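You operate a simulated robot arm through the tools that you are given. There is no shell and no other tool.

Carry out the task below with a simulated two-armed robot. There is one attempt and no reset: what you move stays moved.

## Task
Pick up the flask with one hand, pass it to the other hand and put it on the mouse mat by the usb block. Set down upright: flask.

Only the result counts: the job must be done as asked and must still hold three seconds after the hand-in. Knocking over, shifting, dropping, spilling or breaking anything else fails it.

## Robot
Two 7-joint arms with two-finger parallel grippers on one trunk, on a base that drives. Base frame: it is fixed to the floor where the robot stands at the start and does not move with it; the origin is under the middle of the robot, x ahead of it, y to its left, z up; the surface under the hand at the start is at about z = 0.74. Readings come in m, rad, newtons and seconds.
The left shoulder is at the start at [0.07, 0.163, 1.045], the right one opposite. With the tool pointing down near the work surface each hand reaches from about 0.4 to 0.88 m from the robot's upright axis, wherever it stands, measured 20 degrees to its own side. Places, roughly: mouse mat by the usb block (15x12 cm) [1.72, 0.04, 0.74]. Payload 3.43 kg a hand.
The TCP of each hand is the grasp point between the finger pads, 0.034 m short of the fingertips. In the tool frame z runs along the fingers and y along their closing line. Largest opening 0.128 m; finger width 0.024, thickness 0.012; the body of the gripper, 0.048 by 0.13 m, starts 0.096 m behind the TCP.
Orientation is that of the tool frame in the base frame, as [roll, pitch, yaw] about the fixed x, y, z axes, in that order (R = Rz(yaw) Ry(pitch) Rx(roll)). With the fingers straight down and closing along the base's y, the tool's x points along the base's -x, its y along +y and its z along -z.

## Interface
- The arms move only by the tool nudge_tool. It takes "left_steps", "right_steps" or both (then of equal length, played together; a hand with none holds still); each is one flat list of numbers, 7 for each row, row after row: the finger opening in m, from 0 to 0.128, then the shift along the base's x, y, z in m, then the turn, a rotation vector about the base's x, y, z in rad. In form: [fingers, x, y, z, ax, ay, az, fingers, x, y, z, ax, ay, az, ...]. A call has 1 to 20 rows; each row is the pose to reach, as a shift and turn from the pose commanded when the call began. Each row takes 0.2 s and may step no farther than 0.05 m and 0.15 rad from the row before; otherwise, or with a gripper value out of range, the whole call is refused. A pose out of reach is approached as far as the arm can. The call stops where the force on the tool passes 40 N (or 10 N more than at its start, if that is more) or the arm is blocked; 0.2 s more then pass. The fingers move at their own pace (about 0.153 m/s each) and stop on an object; they squeeze with about 30 N. The grip force told is the motor's: it shows also when the fingers shut on nothing. Time passes only in rows, and 0.2 s behind the last, so rows that repeat a pose let the fingers close. It gives the time, the measured TCP pose, the force on the tool (base axes), the opening and the grip force at its end, in the units of the frame above (readings bear some noise), with the torque about the TCP (base axes, N m) and any sound that the robot's microphone picked up.
- Cameras (640 x 400 px; columns grow to the right, rows downward): "scene" is now at [0.1338, 0.0174, 1.2635]; the picture's right is [0.20, -0.98, 0.00], its down [-0.63, -0.13, -0.77] and it looks along [0.75, 0.15, -0.64] (base axes); focal length 287 px, centre (320, 200). "left" rides on the left gripper at [0.076, 0.011, -0.16] in its tool frame; the picture's right is [-0.15, 0.99, 0.00], its down [-0.88, -0.13, -0.46] and it looks along [-0.45, -0.07, 0.89] (tool axes); focal length 234 px, centre (320, 200). "right" rides on the right gripper at [0.076, -0.011, -0.16] in its tool frame; the picture's right is [0.15, 0.99, 0.00], its down [-0.88, 0.13, -0.46] and it looks along [-0.45, 0.07, 0.89] (tool axes); focal length 234 px, centre (320, 200).
- get_image(camera): a new picture of that camera. No time passes.
- move_column(by): slides the trunk up (or, below 0, down) by that many m; the arms and the scene camera ride with it, the base frame stays. It gives what a move gives, with no picture.
- base_move(legs): drives the robot by 1 to 6 legs, each [ahead, left, turn to the left] in m, m and rad, along the robot's own axes; the way and the turn of a leg run together, so that a leg with both is an arc; at most 1.5 m and 3.142 rad a leg. The arms and the cameras ride along, it lands a little off, and it stops where it bumps. It gives what a move gives.
- aim_head(pan, tilt): turns the head with the scene camera to pan (to the left, within 1.501 rad either way) and tilt (down, from -0.506 to 1.204), counted from straight ahead of the robot. It gives what a move gives.
- probe_pixels(camera, pixels): for up to 12 pixels [column, row] of the newest picture of that camera ("zoom" is the newest enlarged one), the place [x, y, z] in the base frame of the surface seen there, good to about 0.002 m. No time passes.
- inspect(camera, box): a new picture of the part [left, top, right, bottom] of that camera's present view, enlarged. No time passes.
- close_job(): hands the job in; it is judged then, once.

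Unless the task says otherwise, let go and move clear before handing in.

The tools are called after ">>>" as a command line: name --argument value ..., lists and objects as JSON in quotes. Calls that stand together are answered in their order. nudge_tool: Moves the arms, as the interface text tells. Its arguments: {"type":"object","properties":{"left_steps":{"type":"array","items":{"type":"number"}},"right_steps":{"type":"array","items":{"type":"number"}}},"required":[]} The other tools are called the same way: move_column (by) slides the trunk up or down; base_move (legs) drives the base; aim_head (pan, tilt) turns the head that bears the scene camera; get_image (camera) takes a picture; probe_pixels (camera, pixels) gives the place of the surface under pixels of a picture; inspect (camera, box) takes an enlarged picture of a part of a camera's view; close_job () hands the job in.

At the start:

```text
t: 0.0
left_ee_pos: [0.5764, 0.4331, 1.0318]
left_ee_rot: [-3.141, 0.001, -3.141]
left_wrist_force: [-0.4, -0.2, 0.2]
left_moment: [-0.01, 0.02, -0.02]
left_width: 0.128
left_grasp_force: 0.0
right_ee_pos: [0.7155, -0.1988, 0.9406]
right_ee_rot: [3.142, 0.0, 3.14]
right_wrist_force: [-0.5, -1.2, 0.1]
right_moment: [-0.04, -0.02, 0.05]
right_width: 0.128
right_grasp_force: 0.1
trunk travel left (down, up): [-0.525, 0.415]
robot x, y, heading: [-0.0008, -0.003, -0.0]
head pan, tilt: [0.195, 0.698]
```

scene: 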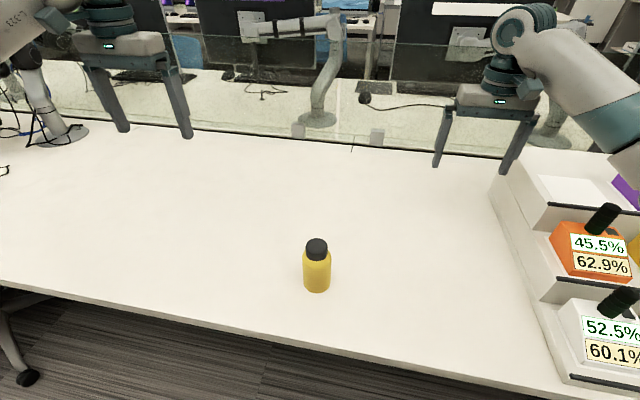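
right: 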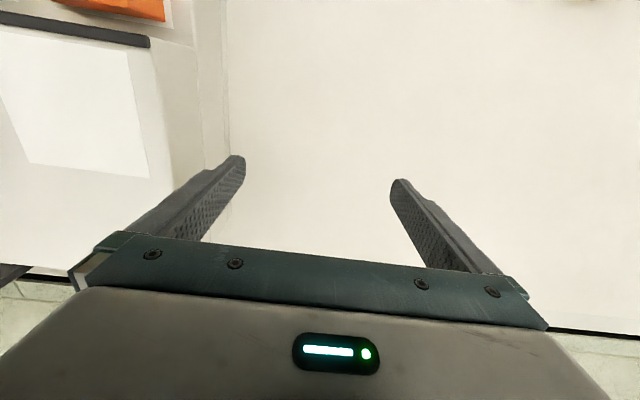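
left: 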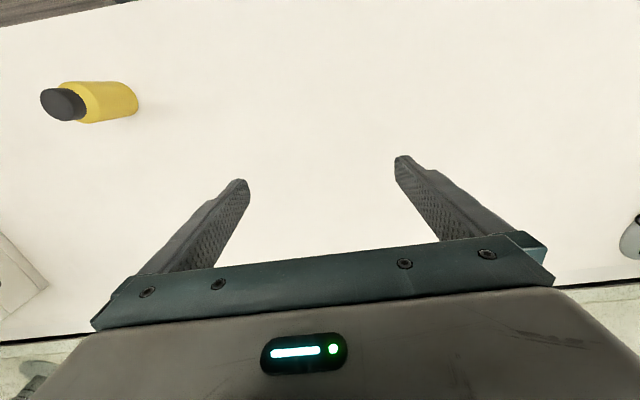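

The scene picture shows the yellow flask with a black cap around pixel (317, 265). I'll probe its cap and body and the table around it, and look at it enlarged.

>>> probe_pixels --camera "scene" --pixels '[[317, 241], [317, 252], [317, 268], [317, 288], [304, 268], [330, 268], [317, 300], [260, 265], [500, 180], [440, 160], [380, 330], [450, 300]]'

>>> inspect --camera "scene" --box '[270, 220, 366, 310]'

```text
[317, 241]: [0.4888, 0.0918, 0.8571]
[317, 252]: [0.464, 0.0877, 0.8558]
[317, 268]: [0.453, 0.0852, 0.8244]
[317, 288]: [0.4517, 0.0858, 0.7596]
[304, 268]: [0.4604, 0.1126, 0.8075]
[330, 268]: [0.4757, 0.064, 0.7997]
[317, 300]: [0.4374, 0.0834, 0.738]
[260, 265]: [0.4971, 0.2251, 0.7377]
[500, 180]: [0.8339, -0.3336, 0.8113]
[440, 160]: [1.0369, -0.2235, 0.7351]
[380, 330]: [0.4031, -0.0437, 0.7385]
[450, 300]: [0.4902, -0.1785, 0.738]
```

```text
4.44 times, centred on (318, 265) of scene
```

zoom: 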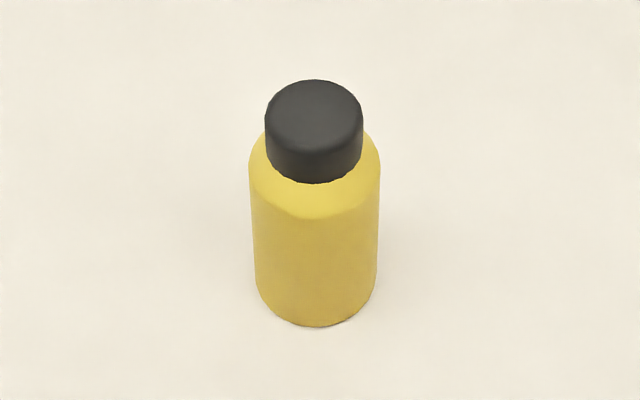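

The flask stands at about (0.477, 0.089), some 0.05 m wide, with its top at z≈0.858. Next I'll tilt the head up to see the goal area near x=1.72 and whatever lies between.

>>> aim_head --pan 0.0 --tilt 0.3

>>> get_image --camera "scene"

```text
t: 0.9
left_ee_pos: [0.5779, 0.4321, 1.0326]
left_ee_rot: [-3.14, 0.0, 3.141]
left_wrist_force: [0.3, -0.2, 0.4]
left_moment: [0.02, 0.0, 0.0]
left_width: 0.128
left_grasp_force: 0.1
right_ee_pos: [0.7148, -0.199, 0.9414]
right_ee_rot: [-3.14, -0.002, 3.141]
right_wrist_force: [0.4, -0.3, 0.7]
right_moment: [0.0, -0.04, -0.03]
right_width: 0.1282
right_grasp_force: 0.1
trunk travel left (down, up): [-0.525, 0.415]
robot x, y, heading: [0.0021, 0.0006, 0.001]
head pan, tilt: [0.0, 0.3]
```

```text
taken
```

scene: 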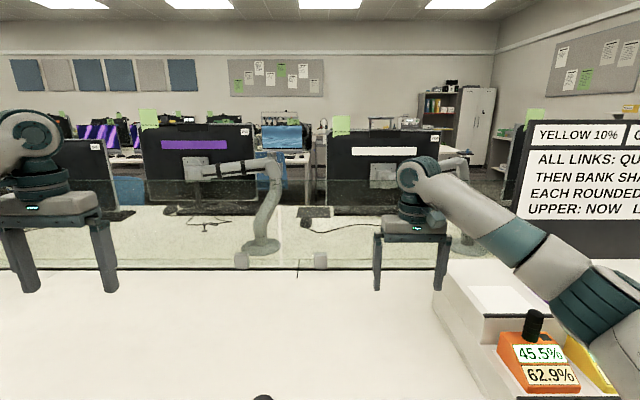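

The goal at (1.72, 0.04) should project near pixel (313, 205), behind what looks like a glass screen whose clamps show at (240, 260) and (320, 260). I'll enlarge that area and probe it.

>>> probe_pixels --camera "scene" --pixels '[[313, 205], [310, 212], [320, 260], [240, 260], [262, 245], [200, 230], [360, 210], [330, 250], [300, 275], [150, 240], [420, 260], [310, 240]]'

>>> inspect --camera "scene" --box '[200, 150, 440, 300]'

```text
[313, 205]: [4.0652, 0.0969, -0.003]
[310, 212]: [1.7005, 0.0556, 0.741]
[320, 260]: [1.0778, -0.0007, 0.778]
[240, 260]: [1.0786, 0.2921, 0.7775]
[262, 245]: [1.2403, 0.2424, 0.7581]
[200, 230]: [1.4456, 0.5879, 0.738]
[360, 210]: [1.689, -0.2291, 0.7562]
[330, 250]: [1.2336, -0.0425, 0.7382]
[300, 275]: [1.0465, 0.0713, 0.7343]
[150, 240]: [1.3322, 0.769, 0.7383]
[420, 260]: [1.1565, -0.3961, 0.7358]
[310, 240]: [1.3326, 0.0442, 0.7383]
```

```text
2.67 times, centred on (320, 225) of scene
```

zoom: 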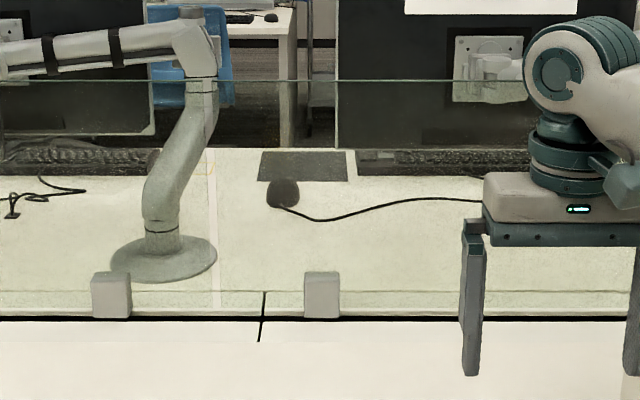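

A glass screen stands at x≈1.08, and the mat lies on the far bench at the user's edge (zoom 258–355, 150–182) with a mouse at (285, 190). I'll pan around to find a driving route.

>>> aim_head --pan 1.1 --tilt 0.4

>>> get_image --camera "scene"

```text
t: 2.2
left_ee_pos: [0.5776, 0.4334, 1.0315]
left_ee_rot: [3.141, 0.0, -3.141]
left_wrist_force: [0.5, 0.3, -0.2]
left_moment: [0.02, 0.0, 0.05]
left_width: 0.1283
left_grasp_force: 0.0
right_ee_pos: [0.715, -0.1997, 0.9406]
right_ee_rot: [3.141, 0.0, 3.14]
right_wrist_force: [-0.1, -0.3, -0.7]
right_moment: [-0.03, -0.01, 0.04]
right_width: 0.1281
right_grasp_force: 0.0
trunk travel left (down, up): [-0.525, 0.415]
robot x, y, heading: [-0.0034, -0.0007, 0.001]
head pan, tilt: [1.1, 0.4]
```

```text
taken
```

scene: 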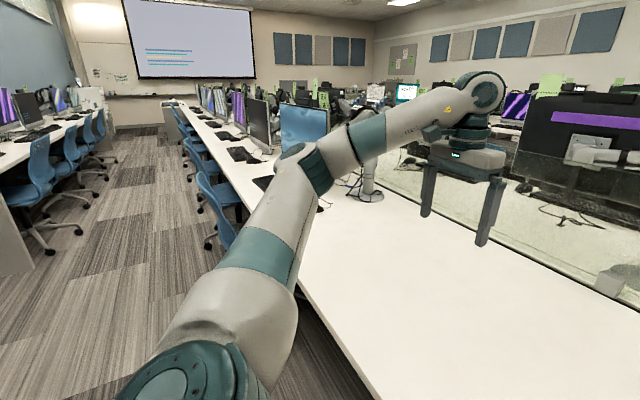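

To the left the bench runs very long with chairs along it, so I'll look right.

>>> aim_head --pan -0.8 --tilt 0.4

>>> get_image --camera "scene"

>>> aim_head --pan -1.5 --tilt 0.5

>>> get_image --camera "scene"

```text
t: 4.1
left_ee_pos: [0.5778, 0.4329, 1.0328]
left_ee_rot: [-3.141, -0.001, 3.14]
left_wrist_force: [1.2, 0.3, -0.8]
left_moment: [0.0, -0.03, 0.02]
left_width: 0.128
left_grasp_force: 0.0
right_ee_pos: [0.7148, -0.1997, 0.9407]
right_ee_rot: [-3.141, -0.001, -3.142]
right_wrist_force: [-0.5, -0.3, 0.2]
right_moment: [-0.02, -0.02, 0.02]
right_width: 0.128
right_grasp_force: 0.0
trunk travel left (down, up): [-0.525, 0.415]
robot x, y, heading: [-0.0023, 0.0004, 0.001]
head pan, tilt: [-0.799, 0.4]
```

```text
taken
```

scene: 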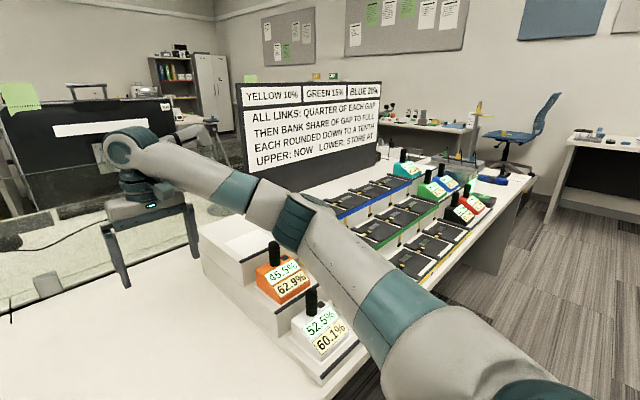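

```text
t: 5.1
left_ee_pos: [0.5766, 0.4332, 1.0324]
left_ee_rot: [-3.142, 0.0, 3.141]
left_wrist_force: [0.3, 0.2, 0.3]
left_moment: [0.01, 0.01, 0.03]
left_width: 0.1281
left_grasp_force: 0.1
right_ee_pos: [0.7147, -0.1985, 0.9397]
right_ee_rot: [-3.139, -0.001, 3.14]
right_wrist_force: [0.2, 0.8, -1.3]
right_moment: [-0.02, 0.02, -0.01]
right_width: 0.1279
right_grasp_force: 0.0
trunk travel left (down, up): [-0.525, 0.415]
robot x, y, heading: [-0.0023, -0.0025, 0.002]
head pan, tilt: [-1.499, 0.499]
```

```text
taken
```

scene: 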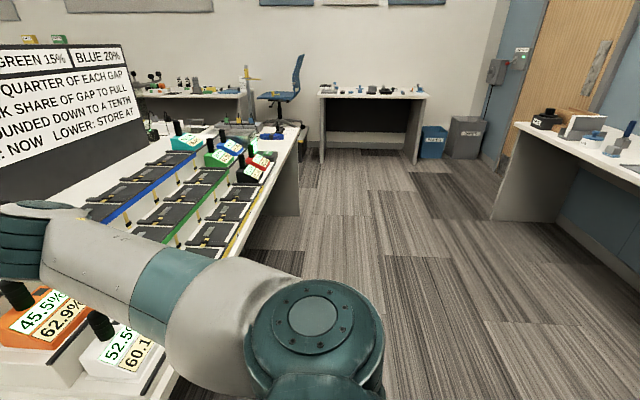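

The bench ends on the right near pixel (305, 130), with an aisle between it and the side tables. I'll probe the corners and the floor along this route.

>>> probe_pixels --camera "scene" --pixels '[[305, 130], [298, 214], [250, 250], [320, 160], [318, 95], [427, 95], [300, 188], [281, 128], [265, 95], [350, 200], [490, 215], [418, 160]]'

>>> aim_head --pan -1.15 --tilt 0.3

>>> get_image --camera "scene"

```text
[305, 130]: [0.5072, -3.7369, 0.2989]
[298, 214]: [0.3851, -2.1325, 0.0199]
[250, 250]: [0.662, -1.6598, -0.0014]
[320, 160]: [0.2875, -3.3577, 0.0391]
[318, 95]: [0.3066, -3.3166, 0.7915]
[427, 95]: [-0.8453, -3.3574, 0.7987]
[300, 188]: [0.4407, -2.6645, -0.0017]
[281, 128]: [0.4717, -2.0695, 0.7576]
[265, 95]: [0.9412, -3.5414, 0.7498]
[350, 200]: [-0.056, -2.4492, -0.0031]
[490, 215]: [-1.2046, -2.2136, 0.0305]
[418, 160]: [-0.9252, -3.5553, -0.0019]
```

```text
t: 6.0
left_ee_pos: [0.5772, 0.433, 1.0327]
left_ee_rot: [3.139, 0.0, -3.14]
left_wrist_force: [-0.4, 0.2, 0.1]
left_moment: [-0.01, -0.01, -0.02]
left_width: 0.128
left_grasp_force: 0.0
right_ee_pos: [0.7151, -0.1999, 0.9404]
right_ee_rot: [-3.141, 0.001, 3.14]
right_wrist_force: [-1.1, -0.5, -0.7]
right_moment: [0.01, -0.01, -0.02]
right_width: 0.1281
right_grasp_force: 0.0
trunk travel left (down, up): [-0.525, 0.415]
robot x, y, heading: [0.0, -0.0049, 0.004]
head pan, tilt: [-1.15, 0.3]
```

```text
taken
```

scene: 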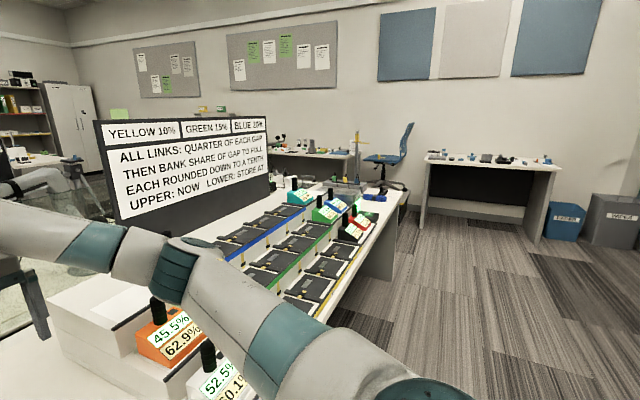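

The bench ends at y≈-2.15 and the aisle to the wall tables is about 1.1 m wide. Before picking up the flask I'll raise the trunk to see over the screen to the far side, where I'll have to stand.

>>> move_column --by 0.4

>>> aim_head --pan 0.0 --tilt 0.35

>>> get_image --camera "scene"

>>> inspect --camera "scene" --box '[240, 120, 440, 245]'

```text
t: 9.8
left_ee_pos: [0.5764, 0.4334, 1.4312]
left_ee_rot: [-3.141, -0.001, 3.141]
left_wrist_force: [-0.9, 0.7, 0.1]
left_moment: [0.01, 0.02, 0.01]
left_width: 0.128
left_grasp_force: 0.1
right_ee_pos: [0.7155, -0.1983, 1.3416]
right_ee_rot: [3.142, 0.0, -3.142]
right_wrist_force: [0.6, 0.1, 0.3]
right_moment: [-0.02, 0.03, -0.04]
right_width: 0.1283
right_grasp_force: 0.1
trunk travel left (down, up): [-0.925, 0.015]
robot x, y, heading: [-0.0005, -0.0015, -0.003]
head pan, tilt: [-1.15, 0.3]
```

```text
t: 11.2
left_ee_pos: [0.5768, 0.4327, 1.4331]
left_ee_rot: [-3.141, 0.0, -3.141]
left_wrist_force: [-0.2, -0.3, 0.4]
left_moment: [0.02, 0.02, 0.0]
left_width: 0.1278
left_grasp_force: 0.1
right_ee_pos: [0.7154, -0.1985, 1.3411]
right_ee_rot: [3.141, 0.001, 3.141]
right_wrist_force: [0.3, -1.0, -0.5]
right_moment: [0.0, 0.02, 0.05]
right_width: 0.1279
right_grasp_force: 0.1
trunk travel left (down, up): [-0.925, 0.015]
robot x, y, heading: [-0.0005, 0.0011, -0.004]
head pan, tilt: [0.0, 0.351]
```

```text
taken
```

scene: 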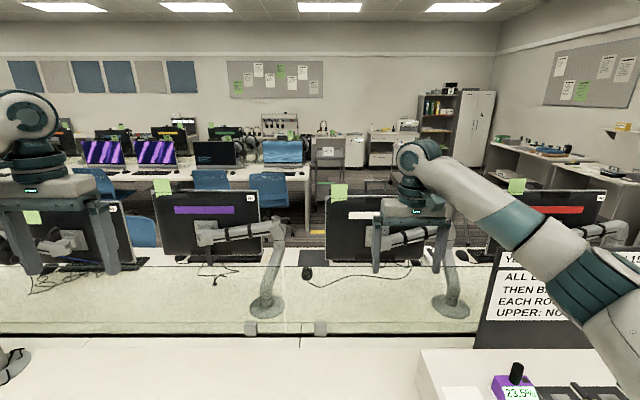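

```text
3.20 times, centred on (340, 182) of scene
```

zoom: 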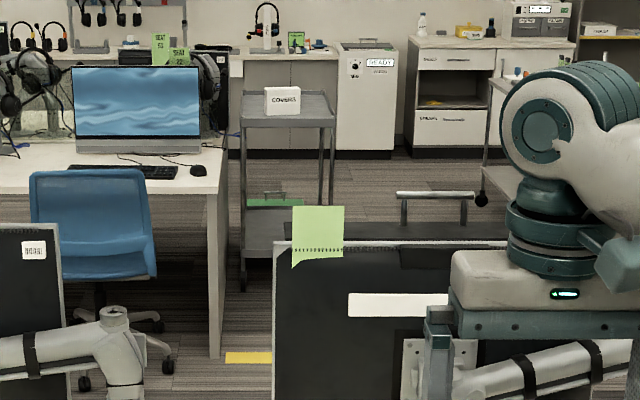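

The next row of desks begins behind; a blue chair at (270, 190) and a chair at (142, 230) could matter. I'll probe these and the mat area.

>>> probe_pixels --camera "scene" --pixels '[[270, 190], [308, 230], [265, 225], [320, 235], [142, 230], [212, 180], [318, 262], [310, 257], [338, 257], [300, 265], [307, 272], [330, 266]]'

>>> inspect --camera "scene" --box '[256, 230, 384, 310]'

```text
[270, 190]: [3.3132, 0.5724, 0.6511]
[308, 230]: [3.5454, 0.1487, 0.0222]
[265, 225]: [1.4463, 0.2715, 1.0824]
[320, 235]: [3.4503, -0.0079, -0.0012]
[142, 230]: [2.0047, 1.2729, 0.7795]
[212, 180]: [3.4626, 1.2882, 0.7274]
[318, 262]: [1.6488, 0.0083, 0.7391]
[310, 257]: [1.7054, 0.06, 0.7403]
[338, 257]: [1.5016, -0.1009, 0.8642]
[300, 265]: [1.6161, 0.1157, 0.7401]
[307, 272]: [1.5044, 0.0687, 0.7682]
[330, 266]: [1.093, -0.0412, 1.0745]
```

```text
5.00 times, centred on (320, 270) of scene
```

zoom: 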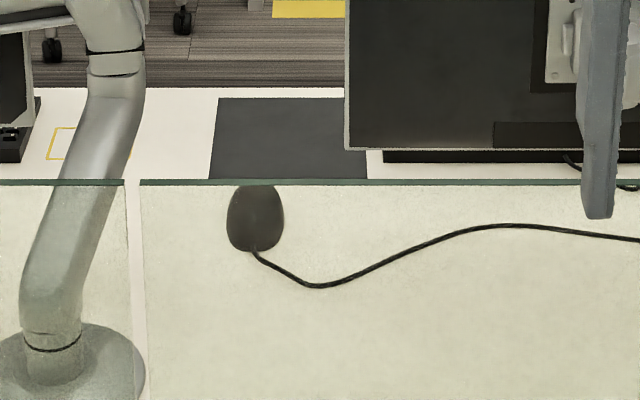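

Enlarged, the mat shows at zoom (210–365, 98–180) with the mouse just in front at (255, 215). I'll probe the mat's edges.

>>> probe_pixels --camera "zoom" --pixels '[[222, 102], [215, 172], [340, 102], [340, 172], [255, 195], [255, 240], [60, 145], [100, 120], [330, 90], [362, 170], [355, 140], [400, 158]]'

```text
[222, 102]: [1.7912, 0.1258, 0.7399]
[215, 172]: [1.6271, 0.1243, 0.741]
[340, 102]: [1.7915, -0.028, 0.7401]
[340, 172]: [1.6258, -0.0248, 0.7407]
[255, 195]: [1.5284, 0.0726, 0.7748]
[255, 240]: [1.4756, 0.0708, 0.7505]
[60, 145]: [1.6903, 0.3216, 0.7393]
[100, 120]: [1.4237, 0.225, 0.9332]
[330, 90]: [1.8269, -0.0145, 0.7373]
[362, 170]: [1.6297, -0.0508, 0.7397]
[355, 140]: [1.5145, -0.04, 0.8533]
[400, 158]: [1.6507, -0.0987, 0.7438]
```

The mat spans about x 1.61–1.80 and y −0.05–0.13, and the mouse at x≈1.48–1.54 is off it. I'll probe the objects that might stand on the far side near where the robot must go.

>>> get_image --camera "scene"

>>> probe_pixels --camera "scene" --pixels '[[378, 181], [365, 191], [328, 150], [326, 180], [385, 183], [316, 210], [493, 195], [520, 150], [480, 165], [340, 188], [350, 192], [615, 175]]'

>>> aim_head --pan -0.6 --tilt 0.35

>>> get_image --camera "scene"

```text
taken
```

scene: 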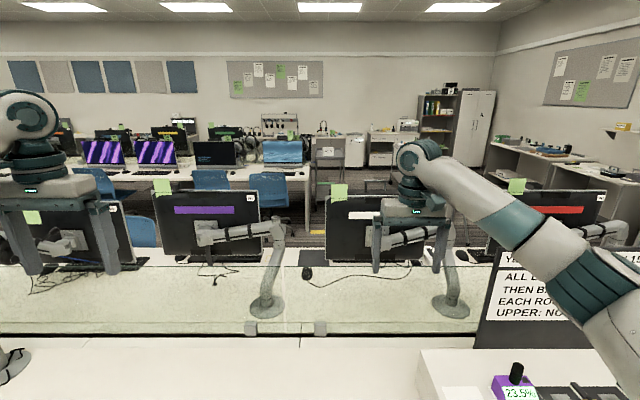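

```text
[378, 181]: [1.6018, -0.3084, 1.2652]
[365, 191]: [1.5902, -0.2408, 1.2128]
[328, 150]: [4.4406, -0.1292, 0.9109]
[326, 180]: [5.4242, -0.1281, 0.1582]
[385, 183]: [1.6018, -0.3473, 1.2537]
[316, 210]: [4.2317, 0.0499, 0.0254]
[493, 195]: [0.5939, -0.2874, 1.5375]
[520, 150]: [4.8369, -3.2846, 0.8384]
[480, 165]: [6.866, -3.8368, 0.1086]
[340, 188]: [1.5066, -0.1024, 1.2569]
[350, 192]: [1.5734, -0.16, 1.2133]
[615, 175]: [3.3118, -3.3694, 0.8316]
```

```text
t: 12.2
left_ee_pos: [0.5779, 0.4333, 1.4318]
left_ee_rot: [-3.14, -0.001, -3.141]
left_wrist_force: [-0.3, -0.1, 0.0]
left_moment: [0.0, -0.01, 0.0]
left_width: 0.1279
left_grasp_force: 0.2
right_ee_pos: [0.7154, -0.1988, 1.3404]
right_ee_rot: [-3.141, 0.0, 3.14]
right_wrist_force: [-0.2, 1.2, 0.0]
right_moment: [-0.01, -0.01, 0.02]
right_width: 0.1284
right_grasp_force: 0.1
trunk travel left (down, up): [-0.925, 0.015]
robot x, y, heading: [0.001, -0.0014, -0.004]
head pan, tilt: [-0.6, 0.351]
```

```text
taken
```

scene: 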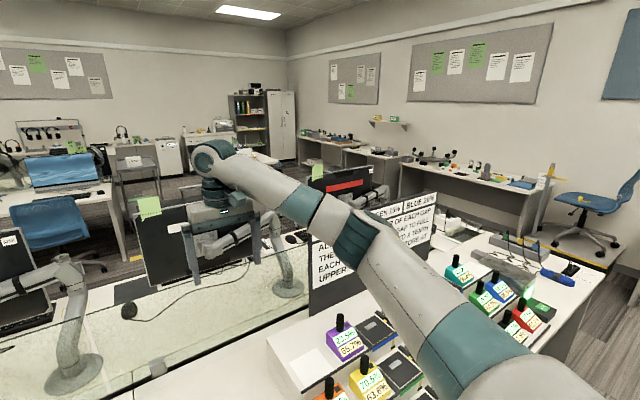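

The far aisle looks passable with nothing close to the bench by the mat. I'll bring the column back down, then turn the left hand (yaw +90°) in free space for a sideways pick.

>>> move_column --by -0.4

>>> aim_head --pan 0.3 --tilt 0.7

>>> nudge_tool --left_steps '[0.128, 0, 0, 0, 0, 0, 0.14, 0.128, 0, 0, 0, 0, 0, 0.28, 0.128, 0, 0, 0, 0, 0, 0.42, 0.128, 0, 0, 0, 0, 0, 0.56, 0.128, 0, 0, 0, 0, 0, 0.7, 0.128, 0, 0, 0, 0, 0, 0.84, 0.128, 0, 0, 0, 0, 0, 0.98, 0.128, 0, 0, 0, 0, 0, 1.12, 0.128, 0, 0, 0, 0, 0, 1.26, 0.128, 0, 0, 0, 0, 0, 1.4, 0.128, 0, 0, 0, 0, 0, 1.5, 0.128, 0, 0, 0, 0, 0, 1.5708]'

>>> get_image --camera "scene"

```text
t: 16.0
left_ee_pos: [0.5779, 0.433, 1.0317]
left_ee_rot: [3.142, 0.0, 3.141]
left_wrist_force: [-0.3, -0.8, -0.3]
left_moment: [0.0, 0.04, 0.02]
left_width: 0.1282
left_grasp_force: 0.0
right_ee_pos: [0.7152, -0.2001, 0.9405]
right_ee_rot: [-3.141, 0.0, 3.141]
right_wrist_force: [0.1, 0.3, 0.1]
right_moment: [0.03, 0.01, -0.05]
right_width: 0.1279
right_grasp_force: 0.1
trunk travel left (down, up): [-0.525, 0.415]
robot x, y, heading: [0.0018, -0.0012, 0.001]
head pan, tilt: [-0.6, 0.351]
```

```text
t: 17.2
left_ee_pos: [0.5772, 0.4333, 1.0313]
left_ee_rot: [-3.14, -0.002, 3.14]
left_wrist_force: [0.9, -0.1, -0.3]
left_moment: [-0.01, -0.03, -0.05]
left_width: 0.1281
left_grasp_force: 0.0
right_ee_pos: [0.7154, -0.2001, 0.9404]
right_ee_rot: [-3.14, 0.0, 3.141]
right_wrist_force: [0.2, 0.1, -0.3]
right_moment: [-0.02, -0.02, 0.01]
right_width: 0.1278
right_grasp_force: 0.1
trunk travel left (down, up): [-0.525, 0.415]
robot x, y, heading: [0.0009, 0.0013, -0.001]
head pan, tilt: [0.3, 0.7]
```

```text
t: 19.8
left_ee_pos: [0.5757, 0.4327, 1.0311]
left_ee_rot: [-3.142, 0.0, -1.57]
left_wrist_force: [0.5, 0.0, 0.8]
left_moment: [0.02, 0.01, 0.0]
left_width: 0.128
left_grasp_force: 0.1
right_ee_pos: [0.7149, -0.1991, 0.9401]
right_ee_rot: [3.141, 0.0, 3.141]
right_wrist_force: [-0.6, 0.3, -0.1]
right_moment: [-0.01, -0.01, -0.04]
right_width: 0.1276
right_grasp_force: 0.0
trunk travel left (down, up): [-0.525, 0.415]
robot x, y, heading: [0.0, 0.002, 0.0]
head pan, tilt: [0.3, 0.7]
```

```text
taken
```

scene: 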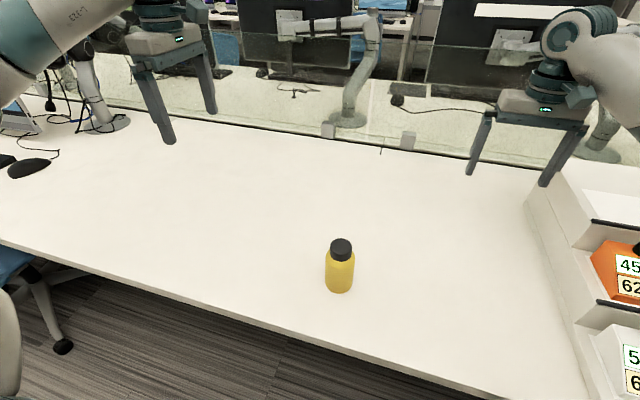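

The yaw is done (yaw −1.57) and the hand is clear. Next I'll tilt the left hand to about 15° below horizontal, pointing to −y, while shifting toward the flask well above it.

>>> nudge_tool --left_steps '[0.128, -0.01, -0.015, 0, -0.131, 0, 0, 0.128, -0.02, -0.03, 0, -0.262, 0, 0, 0.128, -0.03, -0.045, 0, -0.393, 0, 0, 0.128, -0.04, -0.06, 0, -0.524, 0, 0, 0.128, -0.05, -0.08, 0, -0.655, 0, 0, 0.128, -0.06, -0.1, 0, -0.786, 0, 0, 0.128, -0.07, -0.12, 0, -0.917, 0, 0, 0.128, -0.08, -0.14, 0, -1.048, 0, 0, 0.128, -0.09, -0.16, 0, -1.179, 0, 0, 0.128, -0.0975, -0.18, 0, -1.31, 0, 0]'

>>> get_image --camera "scene"

>>> get_image --camera "left"

```text
t: 22.0
left_ee_pos: [0.4805, 0.2539, 1.0325]
left_ee_rot: [3.14, -1.312, -1.567]
left_wrist_force: [0.4, -0.2, 0.2]
left_moment: [0.02, -0.04, 0.02]
left_width: 0.1281
left_grasp_force: 0.1
right_ee_pos: [0.7154, -0.1989, 0.9405]
right_ee_rot: [-3.141, 0.0, 3.141]
right_wrist_force: [0.2, 0.3, -0.5]
right_moment: [0.02, -0.01, 0.02]
right_width: 0.1282
right_grasp_force: 0.1
trunk travel left (down, up): [-0.525, 0.415]
robot x, y, heading: [-0.0023, -0.002, 0.0]
head pan, tilt: [0.3, 0.7]
```

```text
taken
```

scene: 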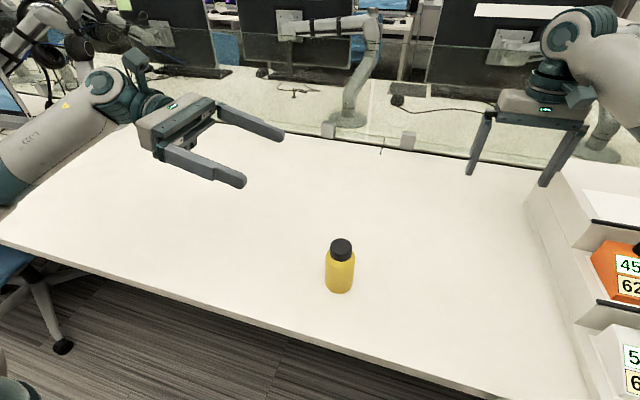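

```text
taken
```

left: 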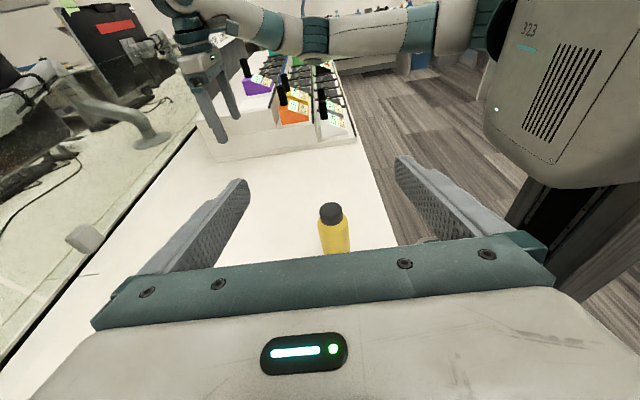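

The left hand reached the tilted pose and the flask sits centred between its fingers in view. I'll re-probe the flask from both cameras to fix its centre.

>>> inspect --camera "scene" --box '[300, 228, 380, 303]'

>>> probe_pixels --camera "left" --pixels '[[330, 210], [333, 238], [321, 238], [346, 238], [333, 250], [323, 213], [340, 213]]'

```text
5.33 times, centred on (340, 266) of scene
```

zoom: 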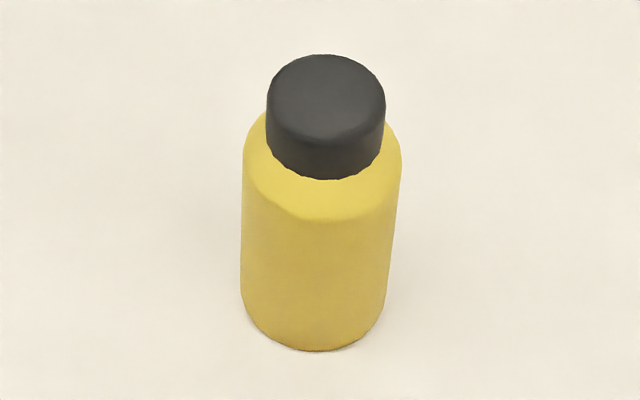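

```text
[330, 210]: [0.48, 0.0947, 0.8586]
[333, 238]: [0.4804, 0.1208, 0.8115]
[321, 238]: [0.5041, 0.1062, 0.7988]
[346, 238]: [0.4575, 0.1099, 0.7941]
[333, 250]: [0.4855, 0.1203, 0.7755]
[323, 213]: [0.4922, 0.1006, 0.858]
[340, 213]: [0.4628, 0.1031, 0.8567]
```

I'll probe the enlarged view for the cap rim and the body sides.

>>> probe_pixels --camera "zoom" --pixels '[[272, 95], [381, 95], [326, 60], [326, 125], [326, 90], [246, 230], [394, 230], [320, 230], [316, 340], [326, 200], [326, 170], [248, 150]]'

```text
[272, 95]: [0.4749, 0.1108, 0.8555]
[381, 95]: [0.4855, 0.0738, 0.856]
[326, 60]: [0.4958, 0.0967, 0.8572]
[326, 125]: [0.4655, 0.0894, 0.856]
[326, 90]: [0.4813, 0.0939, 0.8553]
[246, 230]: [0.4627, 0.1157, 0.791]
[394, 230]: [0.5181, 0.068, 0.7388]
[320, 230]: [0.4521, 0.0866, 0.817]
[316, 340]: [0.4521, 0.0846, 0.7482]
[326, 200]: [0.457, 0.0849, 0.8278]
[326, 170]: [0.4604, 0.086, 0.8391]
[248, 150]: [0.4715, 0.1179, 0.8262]
```

The flask's axis is at (0.480, 0.092), its radius about 0.028, its top at z≈0.857 and its bottom at 0.738. I'll lower the left hand beside it, 0.16 m to its left, to z≈0.79.

>>> nudge_tool --left_steps '[0.128, 0, 0, -0.048, 0, 0, 0, 0.128, 0, 0, -0.096, 0, 0, 0, 0.128, 0, 0, -0.144, 0, 0, 0, 0.128, 0, 0, -0.192, 0, 0, 0, 0.128, 0, 0, -0.225, 0, 0, 0, 0.128, 0, 0, -0.242, 0, 0, 0, 0.128, 0, 0, -0.242, 0, 0, 0]'

>>> get_image --camera "left"

>>> get_image --camera "scene"

```text
t: 23.6
left_ee_pos: [0.4764, 0.2536, 0.7872]
left_ee_rot: [-3.141, -1.308, -1.569]
left_wrist_force: [-0.7, 0.3, -0.6]
left_moment: [0.01, 0.04, -0.03]
left_width: 0.1278
left_grasp_force: 0.1
right_ee_pos: [0.7156, -0.1999, 0.9405]
right_ee_rot: [3.141, 0.0, -3.14]
right_wrist_force: [-0.4, -0.1, 0.2]
right_moment: [0.03, -0.02, -0.04]
right_width: 0.1278
right_grasp_force: 0.1
trunk travel left (down, up): [-0.525, 0.415]
robot x, y, heading: [-0.0032, -0.0007, 0.005]
head pan, tilt: [0.3, 0.7]
```

```text
taken
```

left: 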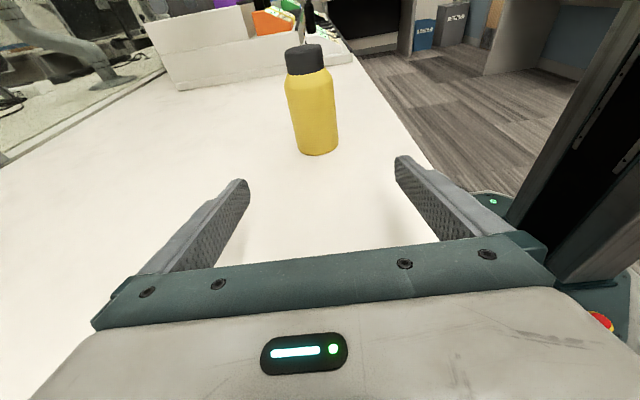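

```text
taken
```

scene: 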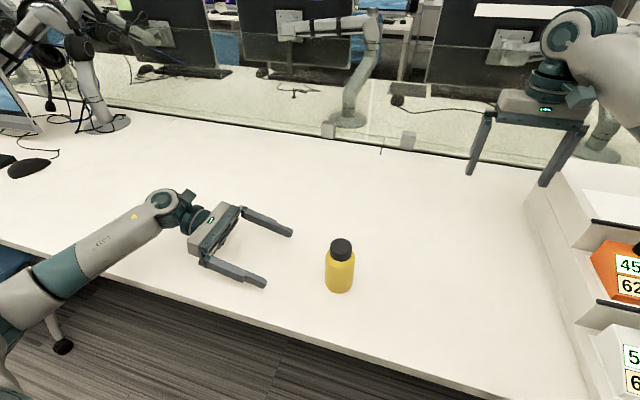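

The fingers straddle the flask's line at the right height (z 0.787), with the flask at (312, 100) between them in the left view. I'll advance along −y to bring the TCP to the flask's axis.

>>> nudge_tool --left_steps '[0.128, 0.001, -0.04, 0.002, 0, 0, 0, 0.128, 0.001, -0.08, 0.002, 0, 0, 0, 0.128, 0.002, -0.11, 0.002, 0, 0, 0, 0.128, 0.002, -0.135, 0.002, 0, 0, 0, 0.128, 0.002, -0.16, 0.002, 0, 0, 0, 0.128, 0.002, -0.16, 0.002, 0, 0, 0]'

>>> get_image --camera "left"

>>> inspect --camera "scene" --box '[220, 160, 420, 320]'

```text
t: 25.0
left_ee_pos: [0.4813, 0.0948, 0.7885]
left_ee_rot: [3.141, -1.311, -1.571]
left_wrist_force: [-0.1, -0.1, 0.5]
left_moment: [0.02, -0.01, -0.02]
left_width: 0.1279
left_grasp_force: 0.0
right_ee_pos: [0.7146, -0.1988, 0.9407]
right_ee_rot: [3.142, 0.0, 3.142]
right_wrist_force: [0.2, -0.3, 0.5]
right_moment: [-0.02, 0.0, -0.01]
right_width: 0.1281
right_grasp_force: 0.0
trunk travel left (down, up): [-0.525, 0.415]
robot x, y, heading: [0.0015, 0.0002, 0.005]
head pan, tilt: [0.3, 0.7]
```

```text
taken
```

left: 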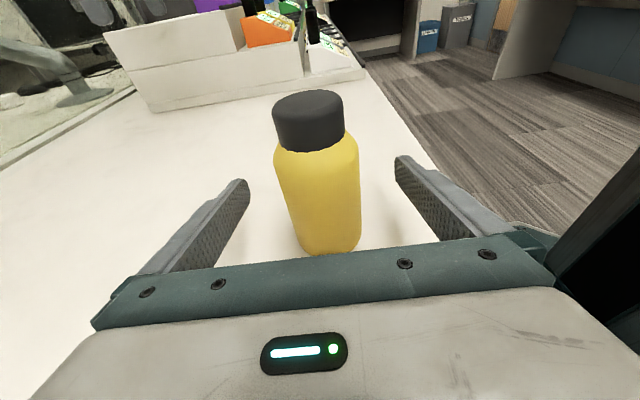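

```text
2.50 times, centred on (320, 240) of scene
```

zoom: 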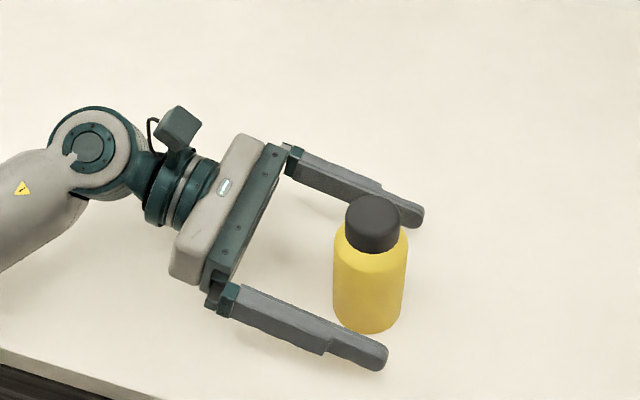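

The TCP (0.481, 0.095, 0.789) is on the flask's axis, with fingers on both sides of the body. I'll close the left fingers gently.

>>> nudge_tool --left_steps '[0.1, 0, 0, 0, 0, 0, 0, 0.075, 0, 0, 0, 0, 0, 0, 0.06, 0, 0, 0, 0, 0, 0, 0.05, 0, 0, 0, 0, 0, 0, 0.03, 0, 0, 0, 0, 0, 0, 0.02, 0, 0, 0, 0, 0, 0]'

>>> inspect --camera "scene" --box '[220, 160, 420, 320]'

>>> get_image --camera "left"

```text
t: 26.4
left_ee_pos: [0.4815, 0.0941, 0.7881]
left_ee_rot: [3.139, -1.31, -1.568]
left_wrist_force: [0.0, -1.1, 0.8]
left_moment: [-0.05, -0.13, 0.04]
left_width: 0.0562
left_grasp_force: 30.5
right_ee_pos: [0.7148, -0.2007, 0.9399]
right_ee_rot: [-3.141, 0.001, -3.141]
right_wrist_force: [0.9, -0.6, 0.6]
right_moment: [-0.01, -0.01, 0.03]
right_width: 0.1281
right_grasp_force: 0.1
trunk travel left (down, up): [-0.525, 0.415]
robot x, y, heading: [0.0024, 0.001, -0.001]
head pan, tilt: [0.3, 0.7]
```

```text
2.50 times, centred on (320, 240) of scene
```

zoom: 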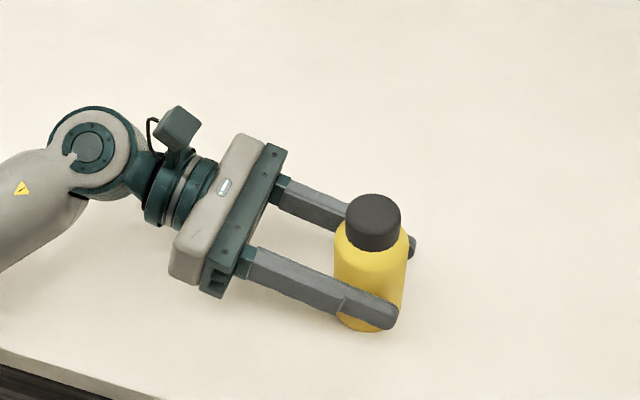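

```text
taken
```

left: 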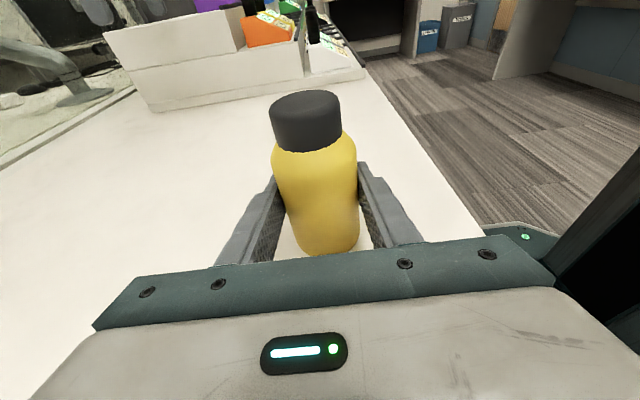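

The flask is gripped (width 0.056, 30.5 N). I'll lift it straight up by 0.2 m.

>>> nudge_tool --left_steps '[0.02, 0, 0, 0.015, 0, 0, 0, 0.02, 0, 0, 0.04, 0, 0, 0, 0.02, 0, 0, 0.08, 0, 0, 0, 0.02, 0, 0, 0.12, 0, 0, 0, 0.02, 0, 0, 0.16, 0, 0, 0, 0.02, 0, 0, 0.19, 0, 0, 0, 0.02, 0, 0, 0.2, 0, 0, 0, 0.02, 0, 0, 0.2, 0, 0, 0]'

>>> get_image --camera "scene"

>>> get_image --camera "left"

```text
t: 28.2
left_ee_pos: [0.4813, 0.0943, 0.9916]
left_ee_rot: [3.137, -1.311, -1.565]
left_wrist_force: [-0.2, -0.7, -5.0]
left_moment: [0.0, 0.02, 0.01]
left_width: 0.0565
left_grasp_force: 30.2
right_ee_pos: [0.7152, -0.1999, 0.9398]
right_ee_rot: [3.14, 0.0, 3.141]
right_wrist_force: [0.7, -0.2, 0.8]
right_moment: [-0.01, 0.01, 0.01]
right_width: 0.128
right_grasp_force: 0.0
trunk travel left (down, up): [-0.525, 0.415]
robot x, y, heading: [-0.0009, -0.0013, -0.005]
head pan, tilt: [0.3, 0.7]
```

```text
taken
```

scene: 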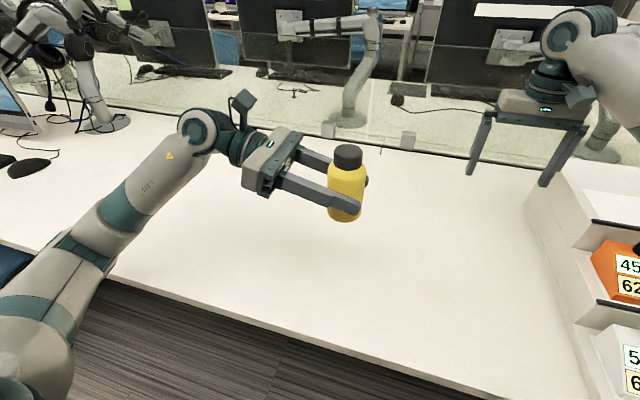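

```text
taken
```

left: 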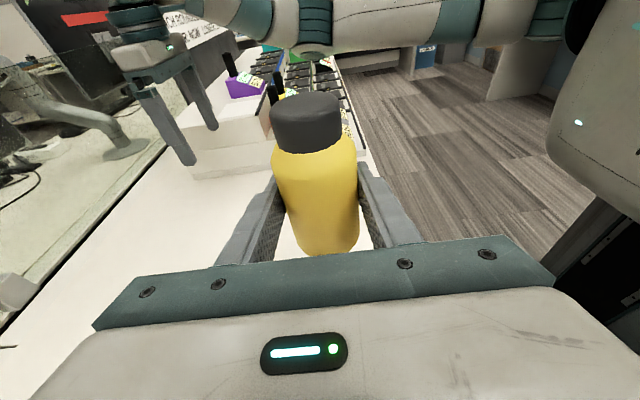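

The load reads 5 N and the flask hangs upright without slip. I'll bring it to the handover place near (0.58, −0.02) with the left TCP at z≈0.90, while the right hand rises out of the way.

>>> nudge_tool --left_steps '[0.02, 0.015, -0.015, -0.01, 0, 0, 0, 0.02, 0.035, -0.04, -0.03, 0, 0, 0, 0.02, 0.055, -0.065, -0.05, 0, 0, 0, 0.02, 0.075, -0.09, -0.07, 0, 0, 0, 0.02, 0.095, -0.108, -0.085, 0, 0, 0, 0.02, 0.1, -0.114, -0.09, 0, 0, 0, 0.02, 0.1, -0.114, -0.09, 0, 0, 0]' --right_steps '[0.128, 0, 0, 0.03, 0, 0, 0, 0.128, 0, 0, 0.07, 0, 0, 0, 0.128, 0, 0, 0.11, 0, 0, 0, 0.128, 0, 0, 0.15, 0, 0, 0, 0.128, 0, 0, 0.19, 0, 0, 0, 0.128, 0, 0, 0.2, 0, 0, 0, 0.128, 0, 0, 0.2, 0, 0, 0]'

>>> get_image --camera "scene"

>>> get_image --camera "left"

```text
t: 29.8
left_ee_pos: [0.5786, -0.017, 0.9061]
left_ee_rot: [-3.114, -1.305, -1.589]
left_wrist_force: [-0.9, 0.0, -4.4]
left_moment: [0.02, 0.0, -0.01]
left_width: 0.0564
left_grasp_force: 29.5
right_ee_pos: [0.709, -0.1965, 1.1478]
right_ee_rot: [3.141, 0.003, -3.14]
right_wrist_force: [0.4, 0.2, -0.1]
right_moment: [0.02, 0.0, -0.02]
right_width: 0.128
right_grasp_force: 0.0
trunk travel left (down, up): [-0.525, 0.415]
robot x, y, heading: [-0.0015, 0.0014, 0.002]
head pan, tilt: [0.3, 0.7]
```

```text
taken
```

scene: 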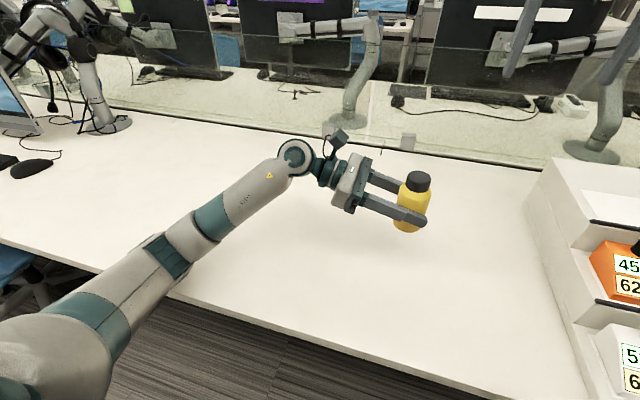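

```text
taken
```

left: 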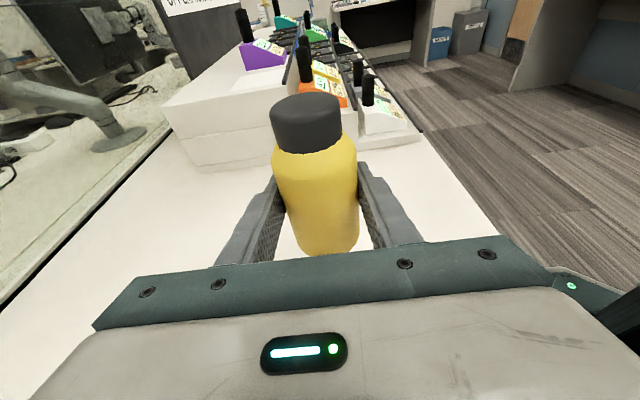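

The flask is at the handover place, its cap at pixel (418, 180) in the scene view. I'll probe cap and body to aim the right hand.

>>> inspect --camera "scene" --box '[370, 155, 450, 245]'

>>> probe_pixels --camera "scene" --pixels '[[418, 180], [418, 174], [409, 178], [427, 178], [418, 187], [415, 205], [412, 230], [428, 200], [402, 200]]'

```text
4.44 times, centred on (410, 200) of scene
```

zoom: 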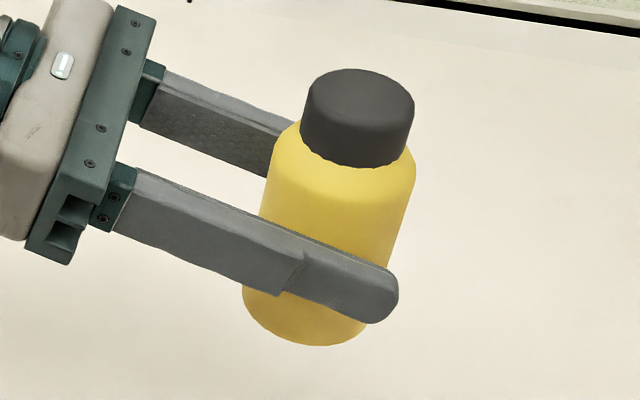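

```text
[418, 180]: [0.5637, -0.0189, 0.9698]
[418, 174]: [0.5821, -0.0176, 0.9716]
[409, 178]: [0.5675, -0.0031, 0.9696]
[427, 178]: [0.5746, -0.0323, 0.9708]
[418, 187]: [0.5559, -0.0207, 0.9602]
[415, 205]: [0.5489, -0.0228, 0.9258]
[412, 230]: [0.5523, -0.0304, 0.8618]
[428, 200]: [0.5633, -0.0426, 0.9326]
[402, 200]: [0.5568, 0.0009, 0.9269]
```

The cap top is at z≈0.972 and its centre near (0.575, −0.018), so the bottom is at about 0.853. I'll move the right hand over it at z≈1.14, fingers at 0.10.

>>> nudge_tool --right_steps '[0.1, -0.02, 0.03, 0, 0, 0, 0, 0.1, -0.045, 0.06, 0, 0, 0, 0, 0.1, -0.07, 0.095, 0, 0, 0, 0, 0.1, -0.095, 0.13, 0, 0, 0, 0, 0.1, -0.12, 0.16, 0, 0, 0, 0, 0.1, -0.138, 0.18, 0, 0, 0, 0, 0.1, -0.138, 0.18, 0, 0, 0, 0, 0.1, -0.138, 0.18, 0, 0, 0, 0]'

>>> get_image --camera "scene"

>>> get_image --camera "right"

>>> get_image --camera "left"

```text
t: 31.6
left_ee_pos: [0.5783, -0.0174, 0.9052]
left_ee_rot: [-3.111, -1.304, -1.594]
left_wrist_force: [-0.9, 0.1, -4.6]
left_moment: [-0.01, 0.05, -0.02]
left_width: 0.0563
left_grasp_force: 30.2
right_ee_pos: [0.5712, -0.0186, 1.1453]
right_ee_rot: [3.142, 0.005, -3.141]
right_wrist_force: [-0.2, 0.5, -0.5]
right_moment: [-0.03, -0.02, 0.0]
right_width: 0.0999
right_grasp_force: 0.0
trunk travel left (down, up): [-0.525, 0.415]
robot x, y, heading: [0.0002, 0.0022, 0.003]
head pan, tilt: [0.3, 0.7]
```

```text
taken
```

scene: 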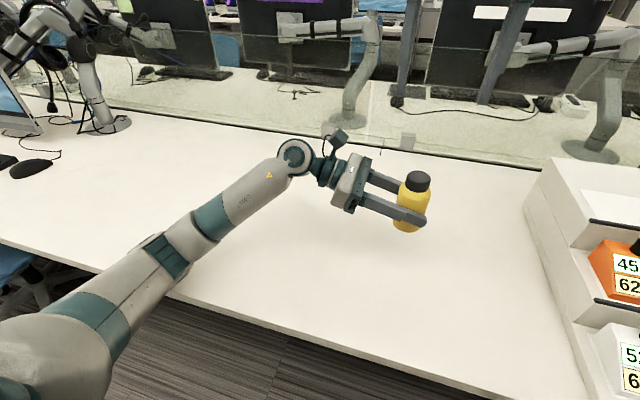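

```text
taken
```

right: 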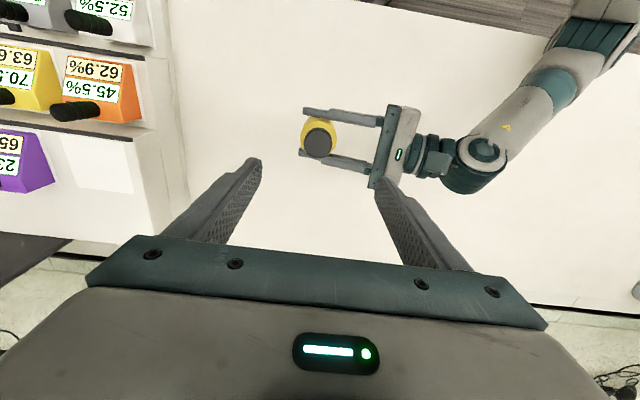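

```text
taken
```

left: 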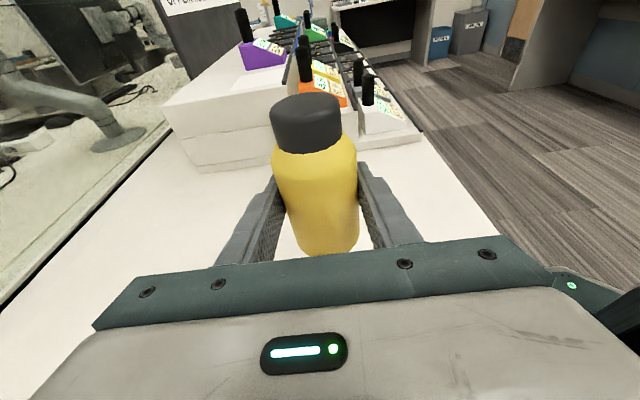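

The right hand is over the flask at x 0.571, y −0.019. I'll probe the cap from the right camera (318, 140) to confirm the alignment.

>>> probe_pixels --camera "right" --pixels '[[318, 142], [307, 142], [331, 142], [319, 130], [319, 154], [425, 160], [385, 120], [415, 140]]'

>>> inspect --camera "right" --box '[260, 80, 460, 205]'

```text
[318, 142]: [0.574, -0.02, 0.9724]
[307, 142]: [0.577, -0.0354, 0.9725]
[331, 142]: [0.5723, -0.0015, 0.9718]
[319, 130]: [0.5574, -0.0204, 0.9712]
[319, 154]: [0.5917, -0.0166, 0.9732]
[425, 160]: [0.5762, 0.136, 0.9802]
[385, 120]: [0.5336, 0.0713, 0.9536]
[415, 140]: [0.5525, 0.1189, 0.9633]
```

```text
3.20 times, centred on (360, 142) of right
```

zoom: 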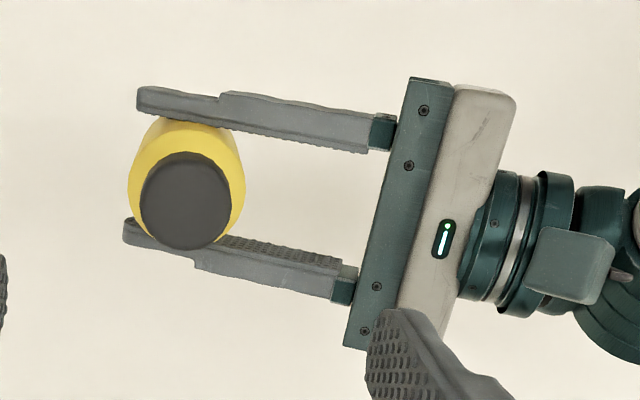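

The cap centre is at (0.5745, −0.0185), matching the right TCP within 3 mm. I'll descend the right hand 0.2 m first and check before the last bit.

>>> nudge_tool --right_steps '[0.1, 0.002, 0, -0.04, 0, 0, 0, 0.1, 0.003, 0, -0.08, 0, 0, 0, 0.1, 0.003, 0, -0.12, 0, 0, 0, 0.1, 0.003, 0, -0.15, 0, 0, 0, 0.1, 0.003, 0, -0.17, 0, 0, 0, 0.1, 0.003, 0, -0.17, 0, 0, 0]'

>>> get_image --camera "scene"

>>> get_image --camera "right"

>>> get_image --camera "left"

```text
t: 33.0
left_ee_pos: [0.5772, -0.0188, 0.9053]
left_ee_rot: [-3.111, -1.305, -1.594]
left_wrist_force: [0.0, 0.1, -4.6]
left_moment: [0.03, -0.04, -0.02]
left_width: 0.0563
left_grasp_force: 30.1
right_ee_pos: [0.5738, -0.0198, 0.975]
right_ee_rot: [3.14, 0.005, 3.141]
right_wrist_force: [-0.9, -0.1, -0.3]
right_moment: [-0.01, 0.01, 0.01]
right_width: 0.0998
right_grasp_force: 0.1
trunk travel left (down, up): [-0.525, 0.415]
robot x, y, heading: [0.0028, -0.0008, -0.002]
head pan, tilt: [0.3, 0.7]
```

```text
taken
```

scene: 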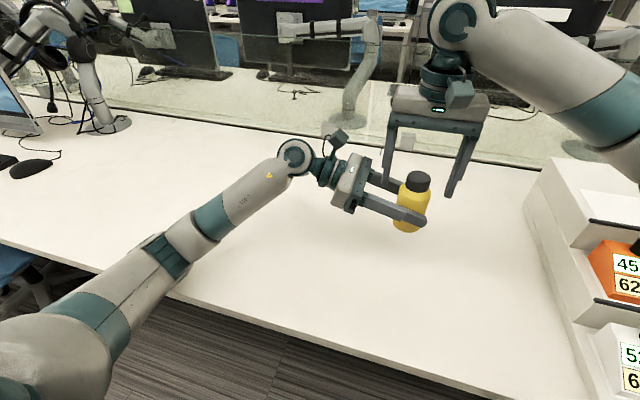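

```text
taken
```

right: 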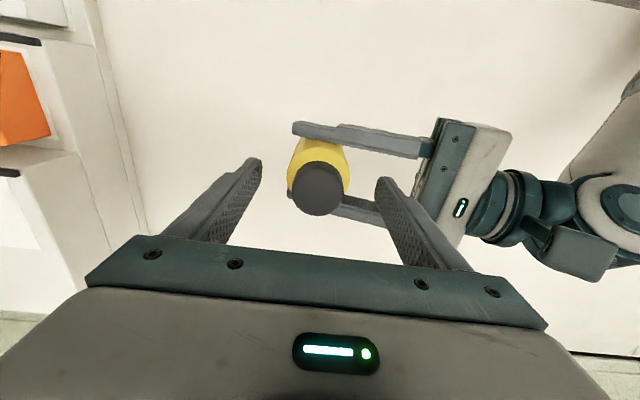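

```text
taken
```

left: 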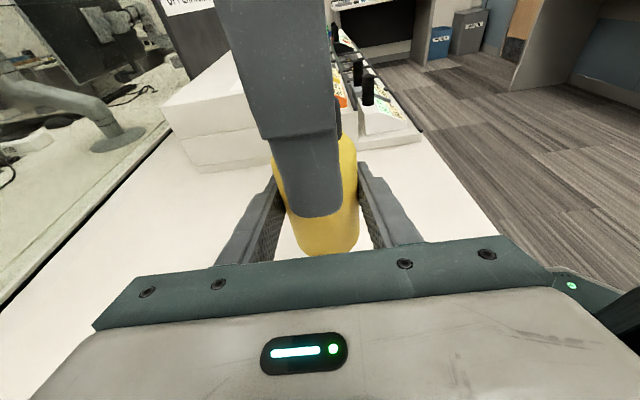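

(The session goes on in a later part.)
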